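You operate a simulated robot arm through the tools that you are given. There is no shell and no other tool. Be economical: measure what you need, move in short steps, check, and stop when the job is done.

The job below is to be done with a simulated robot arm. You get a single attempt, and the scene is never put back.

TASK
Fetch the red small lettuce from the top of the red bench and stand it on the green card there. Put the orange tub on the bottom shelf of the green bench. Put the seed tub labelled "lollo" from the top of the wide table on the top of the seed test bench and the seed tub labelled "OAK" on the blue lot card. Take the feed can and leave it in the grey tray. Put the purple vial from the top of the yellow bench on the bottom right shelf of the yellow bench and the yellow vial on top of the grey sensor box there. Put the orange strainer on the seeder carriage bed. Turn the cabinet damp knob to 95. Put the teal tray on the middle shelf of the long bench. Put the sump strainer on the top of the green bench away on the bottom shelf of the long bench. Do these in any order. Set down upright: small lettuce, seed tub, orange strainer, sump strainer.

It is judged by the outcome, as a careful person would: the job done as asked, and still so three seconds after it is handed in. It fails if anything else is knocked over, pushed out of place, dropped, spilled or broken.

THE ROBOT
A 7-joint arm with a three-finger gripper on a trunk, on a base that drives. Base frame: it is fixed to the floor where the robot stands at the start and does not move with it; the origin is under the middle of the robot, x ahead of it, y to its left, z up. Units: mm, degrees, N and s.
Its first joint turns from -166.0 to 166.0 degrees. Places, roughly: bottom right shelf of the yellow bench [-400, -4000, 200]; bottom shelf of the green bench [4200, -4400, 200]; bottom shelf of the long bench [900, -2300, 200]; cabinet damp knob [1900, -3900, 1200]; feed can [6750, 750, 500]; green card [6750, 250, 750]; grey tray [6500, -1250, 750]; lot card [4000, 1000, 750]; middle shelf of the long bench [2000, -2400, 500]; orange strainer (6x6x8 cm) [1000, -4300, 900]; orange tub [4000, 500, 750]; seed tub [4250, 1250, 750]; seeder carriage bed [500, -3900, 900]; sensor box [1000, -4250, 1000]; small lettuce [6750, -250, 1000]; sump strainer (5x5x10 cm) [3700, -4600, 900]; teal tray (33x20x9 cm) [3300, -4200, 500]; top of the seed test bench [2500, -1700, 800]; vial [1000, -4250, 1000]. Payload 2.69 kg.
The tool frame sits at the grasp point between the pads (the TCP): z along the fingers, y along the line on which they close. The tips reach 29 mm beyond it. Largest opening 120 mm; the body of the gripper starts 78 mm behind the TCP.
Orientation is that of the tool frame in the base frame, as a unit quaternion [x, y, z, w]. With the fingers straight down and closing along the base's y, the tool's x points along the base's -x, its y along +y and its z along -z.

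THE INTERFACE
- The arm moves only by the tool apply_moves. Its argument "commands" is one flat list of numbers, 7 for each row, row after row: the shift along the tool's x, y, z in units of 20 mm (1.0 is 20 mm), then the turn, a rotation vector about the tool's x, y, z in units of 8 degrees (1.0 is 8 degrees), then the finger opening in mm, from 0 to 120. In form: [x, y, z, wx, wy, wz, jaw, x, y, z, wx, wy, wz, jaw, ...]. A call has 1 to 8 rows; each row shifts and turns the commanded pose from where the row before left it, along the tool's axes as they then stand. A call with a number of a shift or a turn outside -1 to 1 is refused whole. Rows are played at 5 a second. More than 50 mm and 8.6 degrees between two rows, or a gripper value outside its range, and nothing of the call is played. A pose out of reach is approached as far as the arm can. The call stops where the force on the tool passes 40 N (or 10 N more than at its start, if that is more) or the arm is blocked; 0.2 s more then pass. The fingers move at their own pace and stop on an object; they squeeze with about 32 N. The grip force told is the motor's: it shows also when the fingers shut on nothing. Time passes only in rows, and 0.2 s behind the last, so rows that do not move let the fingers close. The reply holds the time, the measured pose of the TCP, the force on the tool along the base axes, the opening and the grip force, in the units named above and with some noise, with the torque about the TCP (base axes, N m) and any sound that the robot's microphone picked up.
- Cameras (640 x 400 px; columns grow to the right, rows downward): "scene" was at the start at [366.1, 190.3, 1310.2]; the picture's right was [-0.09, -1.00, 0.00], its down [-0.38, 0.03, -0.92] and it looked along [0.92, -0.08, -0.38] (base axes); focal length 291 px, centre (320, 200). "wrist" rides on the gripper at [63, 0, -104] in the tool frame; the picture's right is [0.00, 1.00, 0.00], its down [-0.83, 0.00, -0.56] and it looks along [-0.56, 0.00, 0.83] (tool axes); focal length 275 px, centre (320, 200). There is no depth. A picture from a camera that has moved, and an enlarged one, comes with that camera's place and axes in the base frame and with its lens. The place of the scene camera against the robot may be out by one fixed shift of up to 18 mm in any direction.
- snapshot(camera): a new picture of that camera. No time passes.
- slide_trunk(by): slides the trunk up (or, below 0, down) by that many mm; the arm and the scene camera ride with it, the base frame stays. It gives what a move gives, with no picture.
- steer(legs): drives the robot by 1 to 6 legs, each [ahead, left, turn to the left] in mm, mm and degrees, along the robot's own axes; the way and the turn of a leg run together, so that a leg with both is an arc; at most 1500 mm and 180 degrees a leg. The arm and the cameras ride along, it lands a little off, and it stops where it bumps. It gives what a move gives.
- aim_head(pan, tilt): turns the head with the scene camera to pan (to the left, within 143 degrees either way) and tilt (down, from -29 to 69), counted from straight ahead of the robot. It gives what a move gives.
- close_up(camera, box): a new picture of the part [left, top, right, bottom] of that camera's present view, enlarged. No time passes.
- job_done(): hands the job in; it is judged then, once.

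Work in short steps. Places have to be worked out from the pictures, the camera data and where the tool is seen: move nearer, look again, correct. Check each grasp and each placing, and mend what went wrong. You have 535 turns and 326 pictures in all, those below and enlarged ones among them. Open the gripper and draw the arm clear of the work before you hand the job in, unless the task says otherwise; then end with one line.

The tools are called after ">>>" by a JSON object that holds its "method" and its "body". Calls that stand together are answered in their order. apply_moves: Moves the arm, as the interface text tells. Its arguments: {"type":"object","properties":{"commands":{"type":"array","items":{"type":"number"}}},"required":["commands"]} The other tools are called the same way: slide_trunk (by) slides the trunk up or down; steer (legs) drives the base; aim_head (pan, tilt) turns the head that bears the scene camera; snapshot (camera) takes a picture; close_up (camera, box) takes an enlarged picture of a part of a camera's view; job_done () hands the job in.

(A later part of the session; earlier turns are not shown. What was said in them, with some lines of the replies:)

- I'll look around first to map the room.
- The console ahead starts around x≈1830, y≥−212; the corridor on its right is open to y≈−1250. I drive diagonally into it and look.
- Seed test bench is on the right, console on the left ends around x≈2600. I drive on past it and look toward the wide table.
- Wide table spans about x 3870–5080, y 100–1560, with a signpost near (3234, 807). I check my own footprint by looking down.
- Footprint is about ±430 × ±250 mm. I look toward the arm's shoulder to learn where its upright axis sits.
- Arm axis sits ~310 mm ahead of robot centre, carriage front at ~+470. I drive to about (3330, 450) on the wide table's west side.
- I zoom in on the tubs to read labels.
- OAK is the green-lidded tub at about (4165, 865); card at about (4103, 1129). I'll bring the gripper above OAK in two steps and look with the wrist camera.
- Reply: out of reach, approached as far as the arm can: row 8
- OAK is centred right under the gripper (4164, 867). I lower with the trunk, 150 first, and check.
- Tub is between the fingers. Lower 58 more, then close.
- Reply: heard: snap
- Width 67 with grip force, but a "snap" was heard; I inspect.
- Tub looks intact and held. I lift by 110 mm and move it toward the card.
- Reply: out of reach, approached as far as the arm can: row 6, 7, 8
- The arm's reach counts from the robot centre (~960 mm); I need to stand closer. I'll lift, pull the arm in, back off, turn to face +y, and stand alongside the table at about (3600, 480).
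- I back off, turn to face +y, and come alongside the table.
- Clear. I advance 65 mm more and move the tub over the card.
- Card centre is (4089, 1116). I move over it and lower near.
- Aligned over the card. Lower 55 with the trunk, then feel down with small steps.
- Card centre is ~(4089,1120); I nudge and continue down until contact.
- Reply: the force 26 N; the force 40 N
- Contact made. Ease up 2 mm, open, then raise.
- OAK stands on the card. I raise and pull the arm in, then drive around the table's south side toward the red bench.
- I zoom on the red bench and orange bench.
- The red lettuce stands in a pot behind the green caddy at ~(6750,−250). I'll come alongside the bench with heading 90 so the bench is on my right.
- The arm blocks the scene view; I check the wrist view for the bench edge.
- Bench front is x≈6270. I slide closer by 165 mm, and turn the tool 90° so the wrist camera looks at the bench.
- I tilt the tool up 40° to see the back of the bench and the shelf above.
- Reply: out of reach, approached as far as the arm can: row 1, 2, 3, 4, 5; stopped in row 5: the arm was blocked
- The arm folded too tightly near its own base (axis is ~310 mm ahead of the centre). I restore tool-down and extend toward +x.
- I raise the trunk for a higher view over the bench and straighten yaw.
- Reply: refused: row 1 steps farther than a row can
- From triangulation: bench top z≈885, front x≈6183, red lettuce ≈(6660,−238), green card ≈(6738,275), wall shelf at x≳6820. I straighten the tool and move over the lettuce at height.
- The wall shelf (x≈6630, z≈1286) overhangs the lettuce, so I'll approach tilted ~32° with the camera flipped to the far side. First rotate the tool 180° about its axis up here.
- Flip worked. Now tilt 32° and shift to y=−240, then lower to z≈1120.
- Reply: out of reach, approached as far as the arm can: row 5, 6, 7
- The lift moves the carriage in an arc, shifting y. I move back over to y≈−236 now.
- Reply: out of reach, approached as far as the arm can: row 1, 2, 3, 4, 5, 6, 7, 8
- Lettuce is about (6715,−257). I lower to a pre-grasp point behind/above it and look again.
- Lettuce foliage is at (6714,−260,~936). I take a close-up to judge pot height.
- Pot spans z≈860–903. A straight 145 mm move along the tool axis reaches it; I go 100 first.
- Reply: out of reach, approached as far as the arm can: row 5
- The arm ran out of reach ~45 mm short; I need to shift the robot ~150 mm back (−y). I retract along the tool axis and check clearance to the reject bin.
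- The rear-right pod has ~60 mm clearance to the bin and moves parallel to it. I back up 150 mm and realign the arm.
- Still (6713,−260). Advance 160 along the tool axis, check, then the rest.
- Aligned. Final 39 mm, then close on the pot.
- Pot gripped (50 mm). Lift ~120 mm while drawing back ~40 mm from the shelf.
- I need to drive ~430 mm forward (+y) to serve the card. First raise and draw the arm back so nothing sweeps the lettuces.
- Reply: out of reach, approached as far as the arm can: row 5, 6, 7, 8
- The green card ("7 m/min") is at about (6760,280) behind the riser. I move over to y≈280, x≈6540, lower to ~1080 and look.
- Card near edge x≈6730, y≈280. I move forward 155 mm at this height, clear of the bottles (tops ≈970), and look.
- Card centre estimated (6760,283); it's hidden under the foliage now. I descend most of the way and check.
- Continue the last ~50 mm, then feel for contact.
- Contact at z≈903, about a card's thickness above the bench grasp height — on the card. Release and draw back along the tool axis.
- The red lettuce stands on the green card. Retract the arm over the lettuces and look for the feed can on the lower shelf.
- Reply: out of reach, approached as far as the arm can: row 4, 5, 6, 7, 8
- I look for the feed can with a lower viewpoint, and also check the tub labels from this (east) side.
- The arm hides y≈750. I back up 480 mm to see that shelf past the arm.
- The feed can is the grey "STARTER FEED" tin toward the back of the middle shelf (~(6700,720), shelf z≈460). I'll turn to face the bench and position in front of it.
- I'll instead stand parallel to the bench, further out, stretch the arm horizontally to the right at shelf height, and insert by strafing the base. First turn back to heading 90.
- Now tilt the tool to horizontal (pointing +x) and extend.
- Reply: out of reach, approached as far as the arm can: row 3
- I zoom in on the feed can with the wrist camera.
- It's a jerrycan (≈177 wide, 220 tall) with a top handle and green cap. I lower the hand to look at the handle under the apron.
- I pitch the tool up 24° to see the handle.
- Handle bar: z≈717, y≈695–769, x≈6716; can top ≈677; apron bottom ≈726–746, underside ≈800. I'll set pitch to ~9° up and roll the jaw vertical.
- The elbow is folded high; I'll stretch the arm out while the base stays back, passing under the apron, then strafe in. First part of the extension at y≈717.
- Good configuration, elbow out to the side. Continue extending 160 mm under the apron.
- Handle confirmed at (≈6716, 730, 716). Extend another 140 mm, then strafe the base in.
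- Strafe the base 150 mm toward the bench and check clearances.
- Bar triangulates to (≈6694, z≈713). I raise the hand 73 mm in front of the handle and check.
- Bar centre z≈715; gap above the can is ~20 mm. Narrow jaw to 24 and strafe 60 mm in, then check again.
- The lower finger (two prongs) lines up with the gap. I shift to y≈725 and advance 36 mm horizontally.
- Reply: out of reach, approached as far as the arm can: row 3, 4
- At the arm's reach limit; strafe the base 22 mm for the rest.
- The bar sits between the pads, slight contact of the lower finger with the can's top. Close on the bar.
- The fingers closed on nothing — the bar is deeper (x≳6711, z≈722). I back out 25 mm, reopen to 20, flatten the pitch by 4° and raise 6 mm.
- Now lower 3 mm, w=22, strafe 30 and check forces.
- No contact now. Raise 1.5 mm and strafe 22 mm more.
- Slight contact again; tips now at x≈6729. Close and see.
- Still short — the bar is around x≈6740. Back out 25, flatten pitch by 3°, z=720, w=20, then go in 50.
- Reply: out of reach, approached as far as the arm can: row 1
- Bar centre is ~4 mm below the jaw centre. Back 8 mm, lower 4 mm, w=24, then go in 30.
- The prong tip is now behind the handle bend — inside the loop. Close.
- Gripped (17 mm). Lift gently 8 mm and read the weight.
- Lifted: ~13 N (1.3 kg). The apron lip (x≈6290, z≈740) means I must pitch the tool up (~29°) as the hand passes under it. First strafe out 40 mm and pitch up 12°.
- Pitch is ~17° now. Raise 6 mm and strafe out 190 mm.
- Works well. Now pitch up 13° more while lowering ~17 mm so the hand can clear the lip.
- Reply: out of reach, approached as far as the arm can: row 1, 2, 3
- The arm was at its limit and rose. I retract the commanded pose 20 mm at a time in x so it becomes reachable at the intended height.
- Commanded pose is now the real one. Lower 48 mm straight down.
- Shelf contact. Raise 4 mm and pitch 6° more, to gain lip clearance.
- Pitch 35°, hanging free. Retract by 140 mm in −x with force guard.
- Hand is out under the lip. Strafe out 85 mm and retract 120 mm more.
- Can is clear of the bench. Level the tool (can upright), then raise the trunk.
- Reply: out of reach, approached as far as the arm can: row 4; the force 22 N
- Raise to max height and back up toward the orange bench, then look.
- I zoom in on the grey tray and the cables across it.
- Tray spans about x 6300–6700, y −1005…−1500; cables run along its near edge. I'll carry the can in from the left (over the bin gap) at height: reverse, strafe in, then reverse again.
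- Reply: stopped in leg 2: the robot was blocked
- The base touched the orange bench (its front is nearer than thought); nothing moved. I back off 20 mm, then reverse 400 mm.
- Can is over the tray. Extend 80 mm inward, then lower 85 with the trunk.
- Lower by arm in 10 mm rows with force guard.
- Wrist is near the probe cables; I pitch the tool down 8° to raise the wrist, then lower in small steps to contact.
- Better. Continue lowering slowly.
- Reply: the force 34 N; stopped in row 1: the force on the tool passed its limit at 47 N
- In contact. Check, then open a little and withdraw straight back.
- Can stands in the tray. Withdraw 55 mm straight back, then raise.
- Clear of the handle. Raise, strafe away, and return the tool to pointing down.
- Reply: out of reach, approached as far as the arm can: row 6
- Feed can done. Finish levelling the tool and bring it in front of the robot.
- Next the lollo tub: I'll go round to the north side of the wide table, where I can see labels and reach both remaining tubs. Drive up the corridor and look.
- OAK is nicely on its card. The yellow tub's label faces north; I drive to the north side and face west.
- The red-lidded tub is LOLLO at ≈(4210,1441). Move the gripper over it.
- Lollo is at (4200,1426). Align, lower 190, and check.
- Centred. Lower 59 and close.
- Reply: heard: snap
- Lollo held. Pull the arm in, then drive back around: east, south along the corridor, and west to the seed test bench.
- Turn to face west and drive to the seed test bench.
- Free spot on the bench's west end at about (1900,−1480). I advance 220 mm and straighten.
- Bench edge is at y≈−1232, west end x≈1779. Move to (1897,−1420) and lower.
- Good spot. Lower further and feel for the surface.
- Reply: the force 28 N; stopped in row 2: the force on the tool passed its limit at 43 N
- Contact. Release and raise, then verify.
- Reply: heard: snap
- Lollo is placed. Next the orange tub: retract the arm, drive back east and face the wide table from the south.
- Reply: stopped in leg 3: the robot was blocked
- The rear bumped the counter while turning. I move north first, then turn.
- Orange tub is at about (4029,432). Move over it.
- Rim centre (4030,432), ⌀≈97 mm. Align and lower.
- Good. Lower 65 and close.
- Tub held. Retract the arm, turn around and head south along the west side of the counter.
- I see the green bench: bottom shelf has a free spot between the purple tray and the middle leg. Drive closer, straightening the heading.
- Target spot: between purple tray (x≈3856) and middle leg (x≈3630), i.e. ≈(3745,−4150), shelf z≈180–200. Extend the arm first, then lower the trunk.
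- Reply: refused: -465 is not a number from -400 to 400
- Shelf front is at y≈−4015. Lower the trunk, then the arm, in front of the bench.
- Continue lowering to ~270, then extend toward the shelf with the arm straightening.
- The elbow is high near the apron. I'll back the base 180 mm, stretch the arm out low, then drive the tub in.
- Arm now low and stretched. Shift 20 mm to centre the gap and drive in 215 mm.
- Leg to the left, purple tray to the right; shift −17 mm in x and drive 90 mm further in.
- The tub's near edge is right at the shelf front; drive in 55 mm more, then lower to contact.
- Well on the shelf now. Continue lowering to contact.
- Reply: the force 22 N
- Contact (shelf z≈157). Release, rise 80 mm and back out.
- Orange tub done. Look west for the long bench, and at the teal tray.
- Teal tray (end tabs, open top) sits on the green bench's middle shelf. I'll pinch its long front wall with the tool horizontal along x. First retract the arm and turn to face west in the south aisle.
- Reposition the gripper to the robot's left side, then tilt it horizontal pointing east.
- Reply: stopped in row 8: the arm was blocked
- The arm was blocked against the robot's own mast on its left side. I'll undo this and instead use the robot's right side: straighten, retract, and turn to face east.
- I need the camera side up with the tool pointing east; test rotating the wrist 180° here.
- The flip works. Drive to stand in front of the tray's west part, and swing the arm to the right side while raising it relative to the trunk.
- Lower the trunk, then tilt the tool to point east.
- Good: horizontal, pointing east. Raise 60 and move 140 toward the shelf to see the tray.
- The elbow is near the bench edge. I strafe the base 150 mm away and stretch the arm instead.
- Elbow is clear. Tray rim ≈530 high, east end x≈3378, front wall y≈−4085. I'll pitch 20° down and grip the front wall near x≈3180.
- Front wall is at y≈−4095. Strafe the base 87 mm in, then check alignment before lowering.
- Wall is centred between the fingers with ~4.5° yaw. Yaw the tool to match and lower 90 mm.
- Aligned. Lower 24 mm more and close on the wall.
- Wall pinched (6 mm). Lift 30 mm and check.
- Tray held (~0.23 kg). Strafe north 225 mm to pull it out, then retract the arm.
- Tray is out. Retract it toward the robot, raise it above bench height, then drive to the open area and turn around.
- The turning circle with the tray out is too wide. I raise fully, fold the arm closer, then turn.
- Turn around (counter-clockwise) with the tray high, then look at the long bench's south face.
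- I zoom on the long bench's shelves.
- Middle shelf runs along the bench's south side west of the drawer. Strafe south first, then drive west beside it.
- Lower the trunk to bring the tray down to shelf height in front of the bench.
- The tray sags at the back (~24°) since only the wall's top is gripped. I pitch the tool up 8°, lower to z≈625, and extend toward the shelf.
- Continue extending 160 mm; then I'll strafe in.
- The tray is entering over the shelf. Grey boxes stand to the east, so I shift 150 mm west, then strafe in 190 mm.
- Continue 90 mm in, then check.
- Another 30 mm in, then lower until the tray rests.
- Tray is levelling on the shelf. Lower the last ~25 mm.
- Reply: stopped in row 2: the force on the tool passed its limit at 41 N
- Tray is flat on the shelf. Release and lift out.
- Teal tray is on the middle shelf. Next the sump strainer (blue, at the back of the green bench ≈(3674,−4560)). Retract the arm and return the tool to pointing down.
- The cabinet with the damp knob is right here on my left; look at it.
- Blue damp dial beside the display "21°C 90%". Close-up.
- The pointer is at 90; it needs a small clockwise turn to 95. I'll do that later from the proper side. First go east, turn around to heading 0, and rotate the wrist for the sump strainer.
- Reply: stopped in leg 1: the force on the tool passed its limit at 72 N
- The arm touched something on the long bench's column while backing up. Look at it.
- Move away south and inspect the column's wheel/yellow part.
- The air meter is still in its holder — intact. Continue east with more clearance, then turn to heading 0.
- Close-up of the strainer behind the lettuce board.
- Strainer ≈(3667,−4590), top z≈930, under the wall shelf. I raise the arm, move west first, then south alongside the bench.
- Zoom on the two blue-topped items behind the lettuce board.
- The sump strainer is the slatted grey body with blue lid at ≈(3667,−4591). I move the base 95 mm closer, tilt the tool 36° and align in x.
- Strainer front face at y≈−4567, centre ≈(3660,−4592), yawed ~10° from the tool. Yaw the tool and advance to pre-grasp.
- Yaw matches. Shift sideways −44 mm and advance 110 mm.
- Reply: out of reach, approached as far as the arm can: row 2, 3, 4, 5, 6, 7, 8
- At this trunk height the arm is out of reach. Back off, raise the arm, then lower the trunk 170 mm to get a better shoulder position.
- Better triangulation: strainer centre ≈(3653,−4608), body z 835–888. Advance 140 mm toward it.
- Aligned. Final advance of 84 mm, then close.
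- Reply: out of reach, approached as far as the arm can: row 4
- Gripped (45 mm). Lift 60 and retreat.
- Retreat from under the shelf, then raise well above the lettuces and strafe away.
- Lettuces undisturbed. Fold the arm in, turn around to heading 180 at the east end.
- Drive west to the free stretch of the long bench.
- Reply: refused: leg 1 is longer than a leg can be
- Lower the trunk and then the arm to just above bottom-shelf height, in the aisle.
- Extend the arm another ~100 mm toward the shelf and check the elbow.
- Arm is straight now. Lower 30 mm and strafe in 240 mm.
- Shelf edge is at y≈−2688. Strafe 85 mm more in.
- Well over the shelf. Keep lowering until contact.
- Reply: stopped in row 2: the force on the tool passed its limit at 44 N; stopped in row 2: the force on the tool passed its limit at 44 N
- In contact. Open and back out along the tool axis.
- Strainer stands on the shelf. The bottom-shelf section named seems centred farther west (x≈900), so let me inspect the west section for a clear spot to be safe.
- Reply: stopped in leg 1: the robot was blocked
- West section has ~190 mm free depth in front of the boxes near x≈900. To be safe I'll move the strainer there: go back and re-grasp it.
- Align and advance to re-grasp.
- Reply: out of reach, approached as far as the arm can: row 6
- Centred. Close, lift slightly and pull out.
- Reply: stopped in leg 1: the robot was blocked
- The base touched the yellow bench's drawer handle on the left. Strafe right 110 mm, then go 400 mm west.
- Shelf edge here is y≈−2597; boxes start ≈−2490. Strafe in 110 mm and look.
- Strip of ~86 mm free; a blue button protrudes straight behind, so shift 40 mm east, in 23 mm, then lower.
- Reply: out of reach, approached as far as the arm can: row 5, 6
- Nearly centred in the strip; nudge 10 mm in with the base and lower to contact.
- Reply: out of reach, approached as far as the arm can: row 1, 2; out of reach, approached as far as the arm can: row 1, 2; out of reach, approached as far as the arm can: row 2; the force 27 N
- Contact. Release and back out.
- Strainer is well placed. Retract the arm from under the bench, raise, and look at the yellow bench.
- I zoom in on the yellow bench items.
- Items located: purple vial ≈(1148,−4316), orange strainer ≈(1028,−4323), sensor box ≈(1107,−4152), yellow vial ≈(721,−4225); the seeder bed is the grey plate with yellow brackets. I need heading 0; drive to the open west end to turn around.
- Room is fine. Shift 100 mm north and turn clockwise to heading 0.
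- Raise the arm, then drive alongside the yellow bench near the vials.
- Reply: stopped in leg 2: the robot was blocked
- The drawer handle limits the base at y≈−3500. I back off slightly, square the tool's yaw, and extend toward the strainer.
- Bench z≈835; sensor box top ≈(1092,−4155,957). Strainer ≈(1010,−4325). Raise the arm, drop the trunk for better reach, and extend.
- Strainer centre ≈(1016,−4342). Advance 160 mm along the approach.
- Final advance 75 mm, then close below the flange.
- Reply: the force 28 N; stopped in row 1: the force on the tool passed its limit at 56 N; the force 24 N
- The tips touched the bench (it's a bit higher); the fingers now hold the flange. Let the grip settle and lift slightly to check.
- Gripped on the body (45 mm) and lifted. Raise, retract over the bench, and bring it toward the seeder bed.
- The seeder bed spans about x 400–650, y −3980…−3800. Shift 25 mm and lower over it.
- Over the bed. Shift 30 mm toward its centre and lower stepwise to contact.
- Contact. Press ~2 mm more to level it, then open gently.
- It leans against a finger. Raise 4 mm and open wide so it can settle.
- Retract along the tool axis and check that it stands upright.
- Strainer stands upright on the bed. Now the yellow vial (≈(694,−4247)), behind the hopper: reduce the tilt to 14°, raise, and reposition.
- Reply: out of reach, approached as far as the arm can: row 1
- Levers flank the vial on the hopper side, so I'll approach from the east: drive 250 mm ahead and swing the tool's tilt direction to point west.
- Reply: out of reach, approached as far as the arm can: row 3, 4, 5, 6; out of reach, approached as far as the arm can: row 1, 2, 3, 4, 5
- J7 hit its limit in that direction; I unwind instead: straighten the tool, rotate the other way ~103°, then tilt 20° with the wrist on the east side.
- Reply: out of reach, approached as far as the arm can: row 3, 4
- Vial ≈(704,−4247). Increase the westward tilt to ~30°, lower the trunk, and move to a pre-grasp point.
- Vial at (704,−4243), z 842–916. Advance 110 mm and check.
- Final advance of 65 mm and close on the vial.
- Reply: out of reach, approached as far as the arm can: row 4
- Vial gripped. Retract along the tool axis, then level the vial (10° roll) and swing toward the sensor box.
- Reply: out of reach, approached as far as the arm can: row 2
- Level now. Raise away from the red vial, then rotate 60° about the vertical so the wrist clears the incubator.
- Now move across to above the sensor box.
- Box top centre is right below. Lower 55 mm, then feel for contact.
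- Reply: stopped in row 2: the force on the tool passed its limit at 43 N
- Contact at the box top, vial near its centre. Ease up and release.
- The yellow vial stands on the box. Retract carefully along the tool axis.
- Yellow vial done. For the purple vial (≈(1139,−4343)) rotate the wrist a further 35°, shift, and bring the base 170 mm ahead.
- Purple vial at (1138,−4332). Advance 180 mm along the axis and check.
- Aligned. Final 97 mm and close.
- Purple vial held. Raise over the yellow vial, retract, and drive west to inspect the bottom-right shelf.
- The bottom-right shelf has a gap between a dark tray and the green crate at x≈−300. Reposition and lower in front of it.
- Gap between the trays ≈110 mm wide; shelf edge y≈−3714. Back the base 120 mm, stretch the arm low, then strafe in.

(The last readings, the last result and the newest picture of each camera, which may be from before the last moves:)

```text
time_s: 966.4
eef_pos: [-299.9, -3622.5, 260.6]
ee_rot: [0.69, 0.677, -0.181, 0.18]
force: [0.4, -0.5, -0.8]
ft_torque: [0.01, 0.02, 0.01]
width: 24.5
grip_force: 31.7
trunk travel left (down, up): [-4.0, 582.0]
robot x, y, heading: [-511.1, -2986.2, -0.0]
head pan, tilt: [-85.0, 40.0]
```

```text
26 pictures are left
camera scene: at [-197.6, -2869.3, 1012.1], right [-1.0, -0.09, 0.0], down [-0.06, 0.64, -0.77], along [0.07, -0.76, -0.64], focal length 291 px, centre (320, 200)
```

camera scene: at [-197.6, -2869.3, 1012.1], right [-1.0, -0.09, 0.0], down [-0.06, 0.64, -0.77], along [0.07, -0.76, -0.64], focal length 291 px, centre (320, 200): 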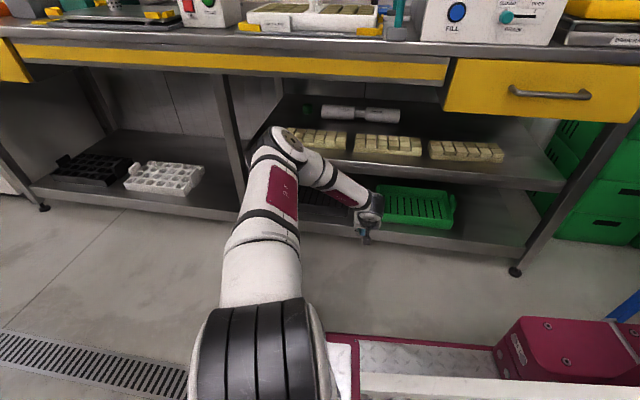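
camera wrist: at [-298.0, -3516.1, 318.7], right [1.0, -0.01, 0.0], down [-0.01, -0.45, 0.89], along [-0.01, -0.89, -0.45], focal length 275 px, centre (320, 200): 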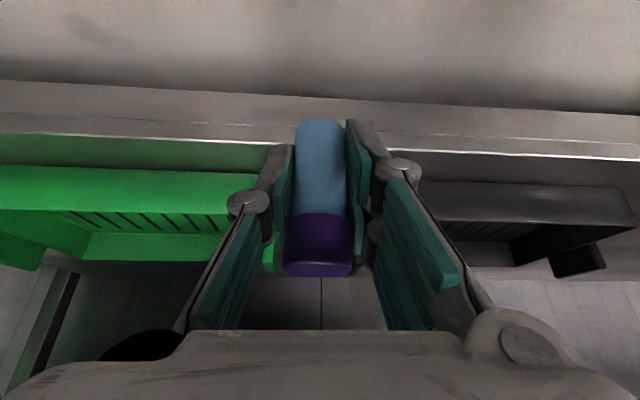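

Strafe in 145 mm with a slight x-correction, then lower.

>>> {"method": "apply_moves", "body": {"commands": [0, 0.35, 0, 0, 0, 0, 10]}}

>>> {"method": "steer", "body": {"legs": [[0, -147, 0]]}}

>>> {"method": "snapshot", "body": {"camera": "wrist"}}

```text
time_s: 966.8
eef_pos: [-292.0, -3622.9, 259.1]
ee_rot: [0.69, 0.677, -0.181, 0.18]
force: [0.1, 0.2, 0.2]
ft_torque: [0.02, -0.01, -0.03]
width: 24.6
grip_force: 32.1
trunk travel left (down, up): [-4.0, 582.0]
robot x, y, heading: [-516.5, -2982.2, -0.2]
head pan, tilt: [-85.0, 40.0]
```

```text
time_s: 968.1
eef_pos: [-294.9, -3770.2, 258.8]
ee_rot: [0.691, 0.677, -0.181, 0.18]
force: [-0.3, 0.7, -0.5]
ft_torque: [0.01, 0.01, -0.01]
width: 24.4
grip_force: 31.7
trunk travel left (down, up): [-4.0, 582.0]
robot x, y, heading: [-509.0, -3130.4, -0.1]
head pan, tilt: [-85.0, 40.0]
```

```text
25 pictures are left
camera wrist: at [-292.4, -3664.0, 318.0], right [1.0, -0.02, 0.0], down [-0.01, -0.45, 0.89], along [-0.01, -0.89, -0.45], focal length 275 px, centre (320, 200)
```

wrist: 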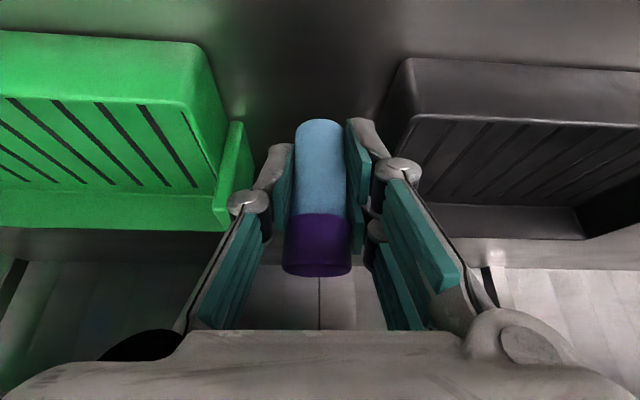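

Nicely between the trays. Lower stepwise to contact.

>>> {"method": "apply_moves", "body": {"commands": [0.49, 0, 0.87, 0, 0, 0, 10, 0.49, 0, 0.87, 0, 0, 0, 10, 0.25, 0, 0.43, 0, 0, 0, 10]}}

>>> {"method": "apply_moves", "body": {"commands": [0.12, 0, 0.22, 0, 0, 0, 10, 0.12, 0, 0.22, 0, 0, 0, 10, 0.12, 0, 0.22, 0, 0, 0, 10]}}

>>> {"method": "apply_moves", "body": {"commands": [0.12, 0, 0.22, 0, 0, 0, 10, 0.12, 0, 0.22, 0, 0, 0, 10, 0.12, 0, 0.22, 0, 0, 0, 10]}}

```text
time_s: 968.9
eef_pos: [-295.1, -3770.0, 211.2]
ee_rot: [0.691, 0.677, -0.182, 0.18]
force: [0.7, 0.4, 0.9]
ft_torque: [0.01, 0.0, -0.01]
width: 24.4
grip_force: 32.2
trunk travel left (down, up): [-4.0, 582.0]
robot x, y, heading: [-510.9, -3130.9, 0.0]
head pan, tilt: [-85.0, 40.0]
```

```text
time_s: 969.7
eef_pos: [-294.0, -3772.3, 194.2]
ee_rot: [0.691, 0.676, -0.181, 0.181]
force: [1.5, 5.4, 12.0]
ft_torque: [0.25, -0.25, 0.08]
width: 24.5
grip_force: 32.3
trunk travel left (down, up): [-4.0, 582.0]
robot x, y, heading: [-515.6, -3132.1, -0.1]
head pan, tilt: [-85.0, 40.0]
```

```text
time_s: 970.1
eef_pos: [-294.4, -3773.7, 195.3]
ee_rot: [0.691, 0.675, -0.184, 0.181]
force: [2.8, 4.8, 11.5]
ft_torque: [0.26, -0.28, 0.12]
width: 24.6
grip_force: 31.7
trunk travel left (down, up): [-4.0, 582.0]
robot x, y, heading: [-513.2, -3130.7, -0.1]
head pan, tilt: [-85.0, 40.0]
stopped in row 1: the force on the tool passed its limit at 51 N (the readings are from after the stop); the commanded pose is now the measured one
```

Contact. Release slightly (limited gap), retract along the axis and verify.

>>> {"method": "apply_moves", "body": {"commands": [-0.05, 0, -0.09, 0, 0, 0, 10, 0, 0, 0, 0, 0, 0, 30, 0, 0, 0, 0, 0, 0, 44, 0, 0, 0, 0, 0, 0, 44, 0, 0, -0.8, 0, 0, 0, 44, 0, 0, -1, 0, 0, 0, 44, 0, 0, -1, 0, 0, 0, 44, 0, 0, -1, 0, 0, 0, 44]}}

>>> {"method": "snapshot", "body": {"camera": "wrist"}}

```text
time_s: 971.9
eef_pos: [-293.8, -3734.6, 261.5]
ee_rot: [0.69, 0.676, -0.183, 0.181]
force: [0.3, -0.2, -0.3]
ft_torque: [0.02, -0.01, 0.0]
width: 44.2
grip_force: 0.0
trunk travel left (down, up): [-4.0, 582.0]
robot x, y, heading: [-509.7, -3130.5, 0.2]
head pan, tilt: [-85.0, 40.0]
```

```text
24 pictures are left
camera wrist: at [-292.1, -3627.5, 320.3], right [1.0, -0.02, 0.0], down [-0.01, -0.44, 0.9], along [-0.01, -0.9, -0.44], focal length 275 px, centre (320, 200)
```

wrist: 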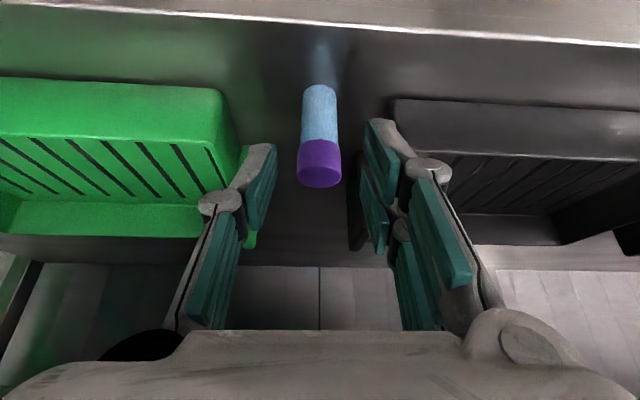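

Purple vial stands on the bottom-right shelf. Now the damp knob: retract, raise, and drive to the cabinet.

>>> {"method": "steer", "body": {"legs": [[0, 110, 0]]}}

>>> {"method": "slide_trunk", "body": {"by": 400}}

>>> {"method": "apply_moves", "body": {"commands": [0.87, 0, -0.49, 0, 0, 0, 44, 0.87, 0, -0.49, 0, 0, 0, 44, 0.87, 0, -0.49, 0, 0, 0, 44, 0.87, 0, -0.49, 0, 0, 0, 44, 0.87, 0, -0.49, 0, 0, 0, 44, 0.87, 0, -0.49, 0, 0, 0, 44, 0.87, 0, -0.49, 0, 0, 0, 44, 0.87, 0, -0.49, 0, 0, 0, 44]}}

>>> {"method": "slide_trunk", "body": {"by": 170}}

>>> {"method": "steer", "body": {"legs": [[1000, -150, 0], [1000, 0, 0]]}}

>>> {"method": "aim_head", "body": {"pan": -85, "tilt": 30}}

>>> {"method": "snapshot", "body": {"camera": "scene"}}

```text
time_s: 973.1
eef_pos: [-293.6, -3626.2, 260.5]
ee_rot: [0.69, 0.676, -0.183, 0.18]
force: [0.8, -0.2, 0.1]
ft_torque: [0.03, 0.02, 0.0]
width: 44.3
grip_force: 0.1
trunk travel left (down, up): [-4.0, 582.0]
robot x, y, heading: [-512.6, -3021.4, -0.2]
head pan, tilt: [-85.0, 40.0]
```

```text
time_s: 976.9
eef_pos: [-292.8, -3624.5, 660.3]
ee_rot: [0.69, 0.677, -0.184, 0.18]
force: [-0.7, 0.4, -0.5]
ft_torque: [0.03, -0.03, -0.05]
width: 44.1
grip_force: 0.1
trunk travel left (down, up): [-404.0, 182.0]
robot x, y, heading: [-511.3, -3021.2, 0.0]
head pan, tilt: [-85.0, 40.0]
```

```text
time_s: 978.7
eef_pos: [-290.4, -3465.9, 660.1]
ee_rot: [0.69, 0.676, -0.183, 0.182]
force: [1.5, 0.3, 0.3]
ft_torque: [0.04, -0.01, 0.0]
width: 43.9
grip_force: 0.1
trunk travel left (down, up): [-404.0, 182.0]
robot x, y, heading: [-510.9, -3024.3, 0.2]
head pan, tilt: [-85.0, 40.0]
```

```text
time_s: 980.6
eef_pos: [-289.1, -3465.0, 830.0]
ee_rot: [0.691, 0.676, -0.183, 0.18]
force: [-0.1, -0.4, 0.1]
ft_torque: [-0.01, 0.02, 0.0]
width: 44.1
grip_force: 0.1
trunk travel left (down, up): [-574.0, 12.0]
robot x, y, heading: [-507.9, -3021.0, 0.1]
head pan, tilt: [-85.0, 40.0]
```

```text
time_s: 990.5
eef_pos: [1691.5, -3599.6, 830.9]
ee_rot: [0.688, 0.678, -0.183, 0.181]
force: [-1.1, 0.2, 0.2]
ft_torque: [0.02, 0.02, 0.0]
width: 43.9
grip_force: 0.1
trunk travel left (down, up): [-574.0, 12.0]
robot x, y, heading: [1465.5, -3161.9, 0.4]
head pan, tilt: [-85.0, 40.0]
```

```text
time_s: 991.3
eef_pos: [1691.5, -3600.7, 831.3]
ee_rot: [0.688, 0.679, -0.183, 0.181]
force: [0.3, 0.0, 0.0]
ft_torque: [-0.01, 0.0, -0.01]
width: 44.1
grip_force: 0.0
trunk travel left (down, up): [-574.0, 12.0]
robot x, y, heading: [1471.4, -3158.2, 0.4]
head pan, tilt: [-85.0, 30.0]
```

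```text
23 pictures are left
camera scene: at [1525.1, -3048.9, 1596.8], right [-1.0, -0.09, 0.0], down [-0.05, 0.5, -0.87], along [0.08, -0.86, -0.5], focal length 291 px, centre (320, 200)
```

scene: 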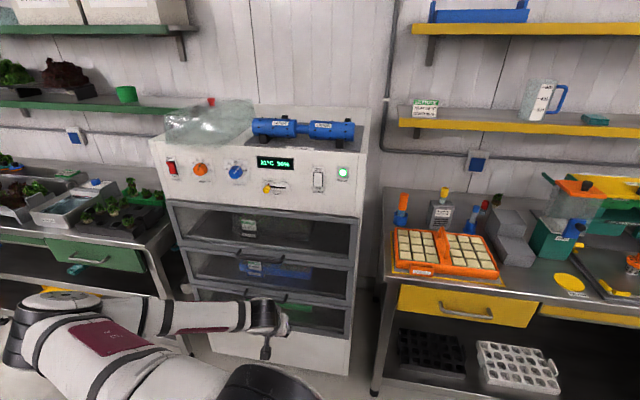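

Close-up of the dial.

>>> {"method": "close_up", "body": {"camera": "scene", "box": [180, 145, 300, 205]}}

```text
5.33 times, centred on (240, 175) of scene
camera zoom: at [1525.1, -3048.9, 1596.8], right [-1.0, -0.09, 0.0], down [-0.05, 0.5, -0.87], along [0.08, -0.86, -0.5], focal length 1550 px, centre (747, 333)
```

zoom: 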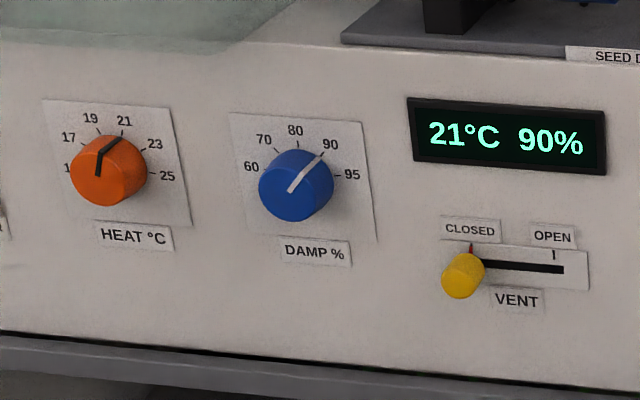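

Dial ticks are ~45° apart: 90→95 needs +45° clockwise. Knob ≈(1893,−3920,1187). Drive ahead 170 mm, extend and bring the tool horizontal.

>>> {"method": "steer", "body": {"legs": [[175, 0, -0.4]]}}

>>> {"method": "apply_moves", "body": {"commands": [-0.87, 0, 0.49, 0, 0, 0, 60, -0.87, 0, 0.49, 0, 0, 0, 60, -0.87, 0, 0.49, 0, 0, 0, 60, -0.87, 0, 0.49, 0, 0, 0, 60, -0.87, 0, 0.49, 0, 0, 0, 60, -0.87, 0, 0.49, 0, 0, 0, 60, -0.49, 0, -0.87, 0, 0, 0, 60, -0.49, 0, -0.87, 0, 0, 0, 60]}}

>>> {"method": "apply_moves", "body": {"commands": [-0.49, 0, -0.87, 0, 0, 0, 60, -0.49, 0, -0.87, 0, 0, 0, 60, -0.49, 0, -0.87, 0, 0, 0, 60, -0.49, 0, -0.87, 0, 0, 0, 60, -0.49, 0, -0.87, 0, 0, 0, 60, -0.49, 0, -0.87, 0, 0, 0, 60, -0.49, 0, -0.87, 0, 0, 0, 60, -0.49, 0, -0.87, 0, 0, 0, 60]}}

>>> {"method": "apply_moves", "body": {"commands": [0, 0, 0, 0, -1, 0, 60, 0, 0, 0, 0, -1, 0, 60, 0, 0, 0, 0, -1, 0, 60, 0, 0, 0, 0, -1, 0, 60, 0, 0, 0, 0, -1, 0, 60, 0, 0, 0, 0, -1, 0, 60, 0, 0, 0, 0, -1, 0, 60, 0, 0, 0, 0, -0.6, 0, 60]}}

>>> {"method": "snapshot", "body": {"camera": "wrist"}}

```text
time_s: 992.8
eef_pos: [1867.7, -3598.6, 830.4]
ee_rot: [0.688, 0.679, -0.182, 0.181]
force: [0.3, 0.6, 0.4]
ft_torque: [0.03, 0.0, 0.02]
width: 44.2
grip_force: 0.1
trunk travel left (down, up): [-574.0, 12.0]
robot x, y, heading: [1643.4, -3155.7, 0.5]
head pan, tilt: [-85.0, 30.0]
```

```text
time_s: 994.5
eef_pos: [1864.9, -3719.1, 871.3]
ee_rot: [0.688, 0.679, -0.183, 0.181]
force: [0.4, 0.8, -0.9]
ft_torque: [0.01, 0.0, -0.01]
width: 60.1
grip_force: 0.0
trunk travel left (down, up): [-574.0, 12.0]
robot x, y, heading: [1644.7, -3153.5, 0.5]
head pan, tilt: [-85.0, 30.0]
```

```text
time_s: 996.4
eef_pos: [1866.3, -3719.2, 1030.2]
ee_rot: [0.687, 0.679, -0.183, 0.181]
force: [0.5, -0.8, -0.5]
ft_torque: [0.0, 0.02, 0.01]
width: 60.1
grip_force: 0.0
trunk travel left (down, up): [-574.0, 12.0]
robot x, y, heading: [1641.1, -3153.9, 0.3]
head pan, tilt: [-85.0, 30.0]
```

```text
time_s: 998.1
eef_pos: [1995.1, -3728.9, 1180.6]
ee_rot: [0.512, 0.494, -0.505, 0.489]
force: [-0.3, -0.5, -0.1]
ft_torque: [0.0, 0.02, 0.06]
width: 60.1
grip_force: 0.1
out of reach, approached as far as the arm can: row 4, 5, 6, 7, 8
trunk travel left (down, up): [-574.0, 12.0]
robot x, y, heading: [1642.3, -3154.8, 0.1]
head pan, tilt: [-85.0, 30.0]
```

```text
21 pictures are left
camera wrist: at [1998.5, -3622.9, 1118.7], right [1.0, -0.04, 0.0], down [0.02, 0.54, 0.84], along [-0.03, -0.84, 0.54], focal length 275 px, centre (320, 200)
```

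wrist: 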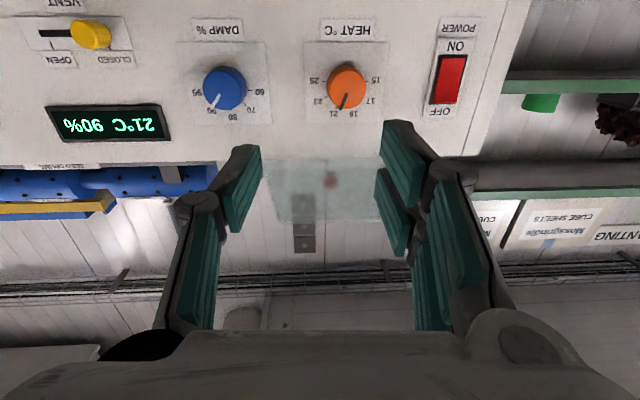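

Tool is horizontal in front of the panel. Knob axis ≈(1895, z 1173). Reposition the base 190 mm back so the arm can reach, and align.

>>> {"method": "steer", "body": {"legs": [[-190, 20, 0]]}}

>>> {"method": "apply_moves", "body": {"commands": [0.1, 0.9, 0, 0, 0, 0, 62, 0.1, 0.9, 0, 0, 0, 0, 62, 0.1, 0.9, 0, 0, 0, 0, 62, 0.1, 0.9, 0, 0, 0, 0, 62, 0, 0.9, 0.5, 0, 0, 0, 62, 0, 0, 1, 0, 0, 0, 62]}}

>>> {"method": "snapshot", "body": {"camera": "wrist"}}

```text
time_s: 999.7
eef_pos: [1803.6, -3709.8, 1180.2]
ee_rot: [0.514, 0.494, -0.505, 0.487]
force: [0.5, 0.5, 0.7]
ft_torque: [0.0, 0.01, 0.01]
width: 60.0
grip_force: 0.0
trunk travel left (down, up): [-574.0, 12.0]
robot x, y, heading: [1451.6, -3140.3, 0.2]
head pan, tilt: [-85.0, 30.0]
```

```text
time_s: 1001.1
eef_pos: [1892.2, -3743.1, 1173.2]
ee_rot: [0.514, 0.493, -0.505, 0.488]
force: [0.1, 0.3, -0.5]
ft_torque: [0.02, -0.01, -0.02]
width: 61.9
grip_force: 0.0
trunk travel left (down, up): [-574.0, 12.0]
robot x, y, heading: [1452.2, -3140.9, 0.3]
head pan, tilt: [-85.0, 30.0]
```

```text
20 pictures are left
camera wrist: at [1897.4, -3638.1, 1110.9], right [1.0, -0.04, 0.0], down [0.02, 0.54, 0.84], along [-0.03, -0.84, 0.54], focal length 275 px, centre (320, 200)
```

wrist: 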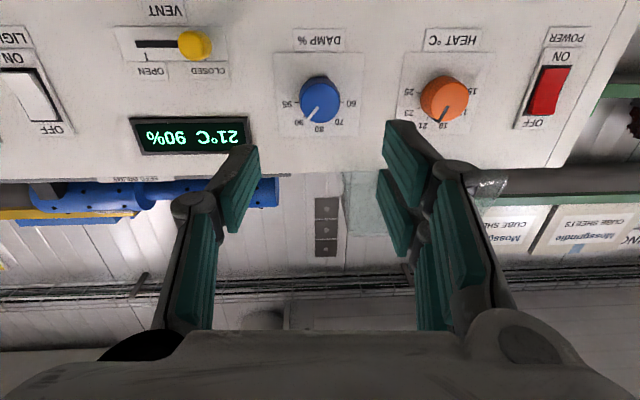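

Advance toward the knob with a slight upward correction; last part with force guard.

>>> {"method": "apply_moves", "body": {"commands": [-0.05, 0.01, 1, 0, 0, 0, 62, -0.05, 0.01, 1, 0, 0, 0, 62, -0.05, 0.01, 1, 0, 0, 0, 62, -0.05, 0.01, 1, 0, 0, 0, 62, -0.05, 0.01, 1, 0, 0, 0, 62, -0.03, 0.01, 1, 0, 0, 0, 62]}}

>>> {"method": "snapshot", "body": {"camera": "wrist"}}

```text
time_s: 1002.5
eef_pos: [1889.4, -3864.0, 1176.1]
ee_rot: [0.513, 0.493, -0.505, 0.488]
force: [0.4, 0.1, 0.1]
ft_torque: [0.02, 0.02, -0.01]
width: 62.0
grip_force: 0.1
trunk travel left (down, up): [-574.0, 12.0]
robot x, y, heading: [1456.0, -3136.4, 0.3]
head pan, tilt: [-85.0, 30.0]
```

```text
19 pictures are left
camera wrist: at [1892.8, -3758.0, 1114.2], right [1.0, -0.04, 0.0], down [0.02, 0.54, 0.84], along [-0.03, -0.84, 0.54], focal length 275 px, centre (320, 200)
```

wrist: 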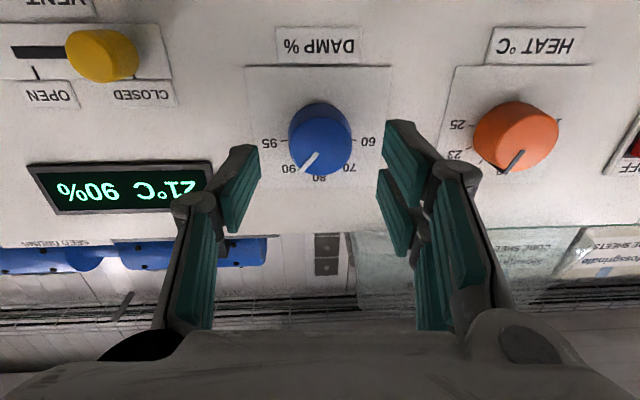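

Knob face at (1887,−3911,1173), ⌀≈37 mm. Advance 36 mm and close.

>>> {"method": "apply_moves", "body": {"commands": [0.06, 0, 0.9, 0, 0, 0, 62, 0.06, 0, 0.9, 0, 0, 0, 62, 0, 0, 0, 0, 0, 0, 40, 0, 0, 0, 0, 0, 0, 25, 0, 0, 0, 0, 0, 0, 25]}}

>>> {"method": "snapshot", "body": {"camera": "wrist"}}

```text
time_s: 1003.7
eef_pos: [1888.1, -3899.7, 1173.0]
ee_rot: [0.514, 0.493, -0.505, 0.487]
force: [-1.8, -1.2, 0.1]
ft_torque: [0.04, 0.0, -0.06]
width: 39.2
grip_force: 45.1
trunk travel left (down, up): [-574.0, 12.0]
robot x, y, heading: [1452.9, -3135.7, 0.3]
head pan, tilt: [-85.0, 30.0]
```

```text
18 pictures are left
camera wrist: at [1891.5, -3794.0, 1110.9], right [1.0, -0.04, 0.0], down [0.02, 0.54, 0.84], along [-0.03, -0.84, 0.54], focal length 275 px, centre (320, 200)
```

wrist: 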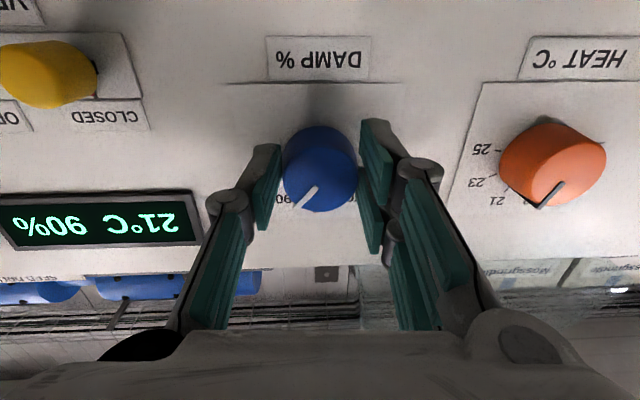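

Gripped. Turn clockwise 24°, then check the display.

>>> {"method": "apply_moves", "body": {"commands": [0, 0, 0, 0, 0, 0.8, 25, 0, 0, 0, 0, 0, 0.8, 25, 0, 0, 0, 0, 0, 0.8, 25, 0, 0, 0, 0, 0, 0.6, 25]}}

>>> {"method": "snapshot", "body": {"camera": "wrist"}}

```text
time_s: 1004.7
eef_pos: [1890.0, -3899.0, 1174.5]
ee_rot: [0.604, 0.376, -0.391, 0.583]
force: [13.3, -4.4, 3.5]
ft_torque: [-0.83, 0.1, 0.27]
width: 39.4
grip_force: 45.1
trunk travel left (down, up): [-574.0, 12.0]
robot x, y, heading: [1452.3, -3140.0, 0.3]
head pan, tilt: [-85.0, 30.0]
```

```text
17 pictures are left
camera wrist: at [1919.6, -3794.8, 1116.9], right [0.91, -0.04, 0.41], down [-0.32, 0.56, 0.77], along [-0.25, -0.83, 0.5], focal length 275 px, centre (320, 200)
```

wrist: 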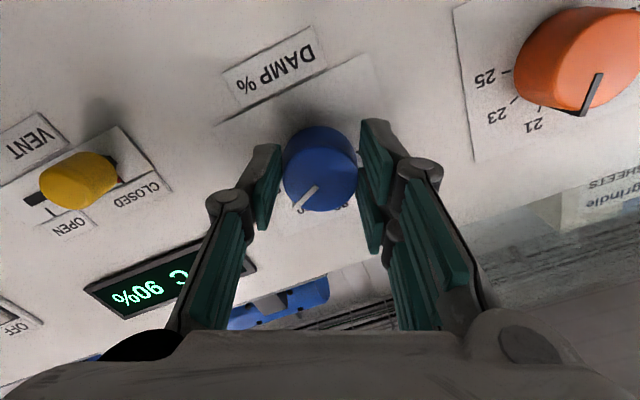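

The knob turns with the gripper. Turn the remaining 21°.

>>> {"method": "apply_moves", "body": {"commands": [0, 0, 0, 0, 0, 0.9, 25, 0, 0, 0, 0, 0, 0.9, 25, 0, 0, 0, 0, 0, 0.82, 25, 0, 0, 0, 0, 0, 0, 25]}}

>>> {"method": "snapshot", "body": {"camera": "wrist"}}

```text
time_s: 1005.7
eef_pos: [1893.1, -3898.9, 1175.3]
ee_rot: [0.662, 0.261, -0.278, 0.645]
force: [31.9, -12.9, 14.6]
ft_torque: [0.12, 0.97, 0.99]
width: 39.3
grip_force: 44.3
trunk travel left (down, up): [-574.0, 12.0]
robot x, y, heading: [1453.7, -3136.6, 0.4]
head pan, tilt: [-85.0, 30.0]
```

```text
16 pictures are left
camera wrist: at [1940.5, -3794.6, 1130.9], right [0.71, -0.03, 0.7], down [-0.57, 0.57, 0.6], along [-0.42, -0.82, 0.38], focal length 275 px, centre (320, 200)
```

wrist: 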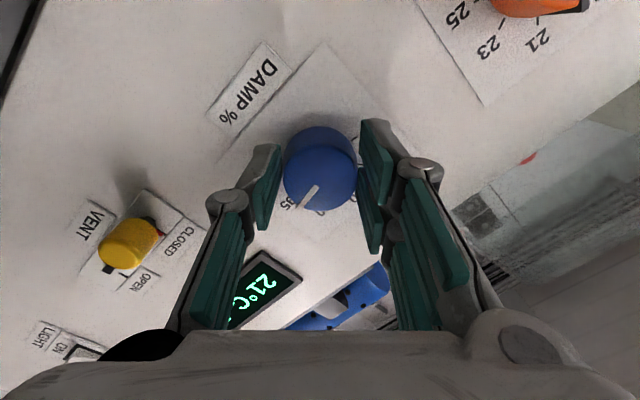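

Pointer now lies at the 95 mark. Release, retreat and read the display.

>>> {"method": "apply_moves", "body": {"commands": [0, 0, 0, 0, 0, 0, 50, 0, 0, 0, 0, 0, 0, 64, 0, 0, 0, 0, 0, 0, 64, 0, 0, -1, 0, 0, 0, 64, 0, 0, -1, 0, 0, 0, 64, 0, 0, -1, 0, 0, 0, 64, 0, 0, -1, 0, 0, 0, 64, 0, 0, -1, 0, 0, 0, 64]}}

>>> {"method": "snapshot", "body": {"camera": "wrist"}}

```text
time_s: 1007.5
eef_pos: [1888.5, -3799.8, 1173.6]
ee_rot: [0.663, 0.259, -0.28, 0.644]
force: [0.1, 0.4, -0.5]
ft_torque: [-0.03, 0.01, 0.02]
width: 63.8
grip_force: 0.1
trunk travel left (down, up): [-574.0, 12.0]
robot x, y, heading: [1452.5, -3135.8, -0.0]
head pan, tilt: [-85.0, 30.0]
```

```text
15 pictures are left
camera wrist: at [1938.0, -3696.8, 1129.1], right [0.71, -0.04, 0.7], down [-0.56, 0.57, 0.6], along [-0.42, -0.82, 0.38], focal length 275 px, centre (320, 200)
```

wrist: 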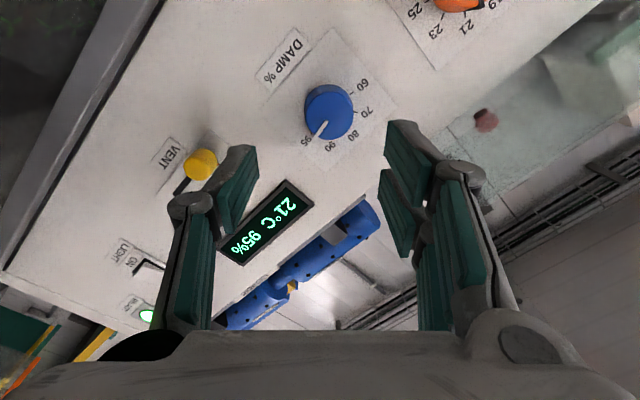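

Display reads 95%. One close-up to confirm.

>>> {"method": "close_up", "body": {"camera": "wrist", "box": [200, 70, 400, 270]}}

```text
2.00 times, centred on (300, 170) of wrist
camera zoom: at [1938.0, -3696.8, 1129.1], right [0.71, -0.04, 0.7], down [-0.56, 0.57, 0.6], along [-0.42, -0.82, 0.38], focal length 551 px, centre (360, 260)
```

zoom: 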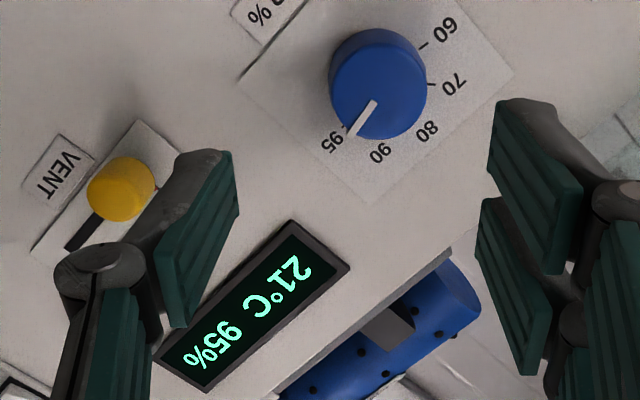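

Knob is set. Draw the arm clear and take a last look at the yellow bench items.

>>> {"method": "apply_moves", "body": {"commands": [0, 0, -1, 0, 0, 0, 80, 0, 0, -1, 0, 0, 0, 90, 0, 0, -1, 0, 0, 0, 100, 0, 0, -1, 0, 0, 0, 100]}}

>>> {"method": "aim_head", "body": {"pan": -115, "tilt": 30}}

>>> {"method": "snapshot", "body": {"camera": "scene"}}

```text
time_s: 1008.5
eef_pos: [1892.0, -3721.1, 1175.0]
ee_rot: [0.664, 0.259, -0.281, 0.643]
force: [0.5, -0.4, -1.4]
ft_torque: [-0.01, 0.01, -0.01]
width: 100.1
grip_force: 0.0
trunk travel left (down, up): [-574.0, 12.0]
robot x, y, heading: [1456.2, -3139.9, 0.0]
head pan, tilt: [-85.0, 30.0]
```

```text
time_s: 1009.5
eef_pos: [1892.5, -3720.8, 1176.1]
ee_rot: [0.664, 0.259, -0.281, 0.643]
force: [0.1, -0.4, -0.4]
ft_torque: [0.02, 0.02, 0.0]
width: 100.0
grip_force: 0.2
trunk travel left (down, up): [-574.0, 12.0]
robot x, y, heading: [1452.3, -3136.9, 0.3]
head pan, tilt: [-115.0, 30.0]
```

```text
13 pictures are left
camera scene: at [1464.0, -3021.5, 1596.8], right [-0.91, 0.42, 0.0], down [0.21, 0.45, -0.87], along [-0.36, -0.79, -0.5], focal length 291 px, centre (320, 200)
```

scene: 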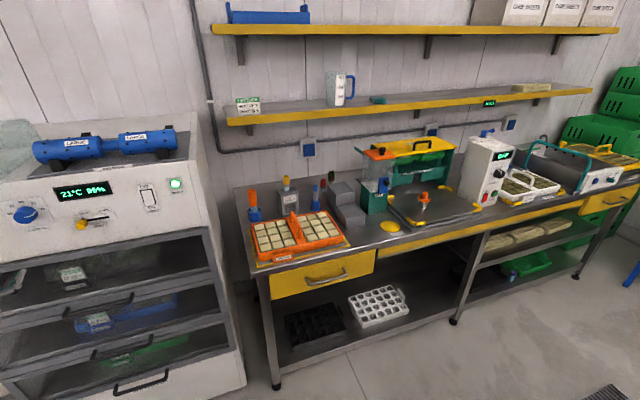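

>>> {"method": "close_up", "body": {"camera": "scene", "box": [240, 140, 560, 300]}}

```text
2.00 times, centred on (400, 220) of scene
camera zoom: at [1464.0, -3021.5, 1596.8], right [-0.91, 0.42, 0.0], down [0.21, 0.45, -0.87], along [-0.36, -0.79, -0.5], focal length 581 px, centre (160, 160)
```

zoom: 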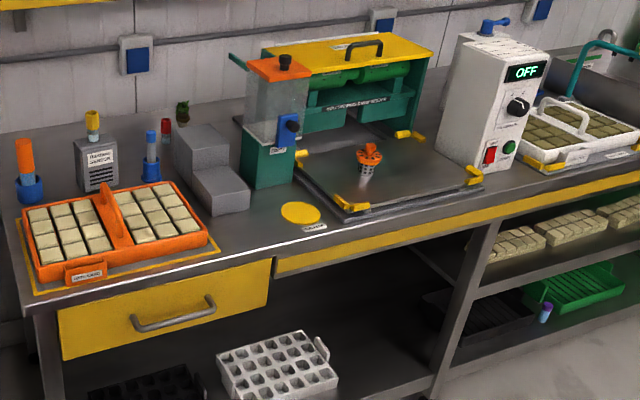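

Check the orange strainer's posture more closely.

>>> {"method": "close_up", "body": {"camera": "scene", "box": [395, 180, 455, 220]}}

```text
10.00 times, centred on (425, 200) of scene
camera zoom: at [1464.0, -3021.5, 1596.8], right [-0.91, 0.42, 0.0], down [0.21, 0.45, -0.87], along [-0.36, -0.79, -0.5], focal length 2906 px, centre (-730, 200)
```

zoom: 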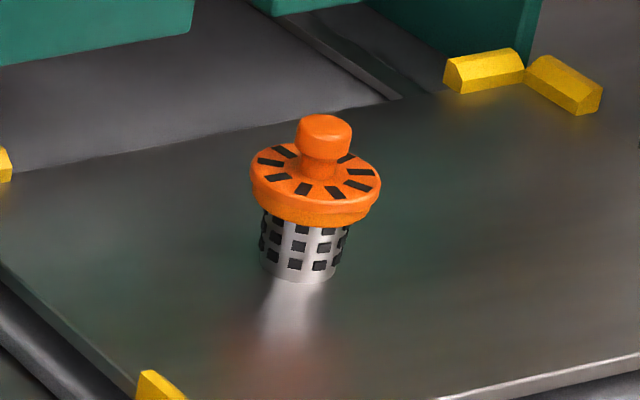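

Everything is in place and upright, the gripper is open and the arm is clear; I hand the job in.

>>> {"method": "job_done", "body": {}}

```text
The job is handed in.
```

All eleven placements are done and I handed the job in. The damp knob is at 95 (the display reads 95%), and the arm is clear with the gripper open.
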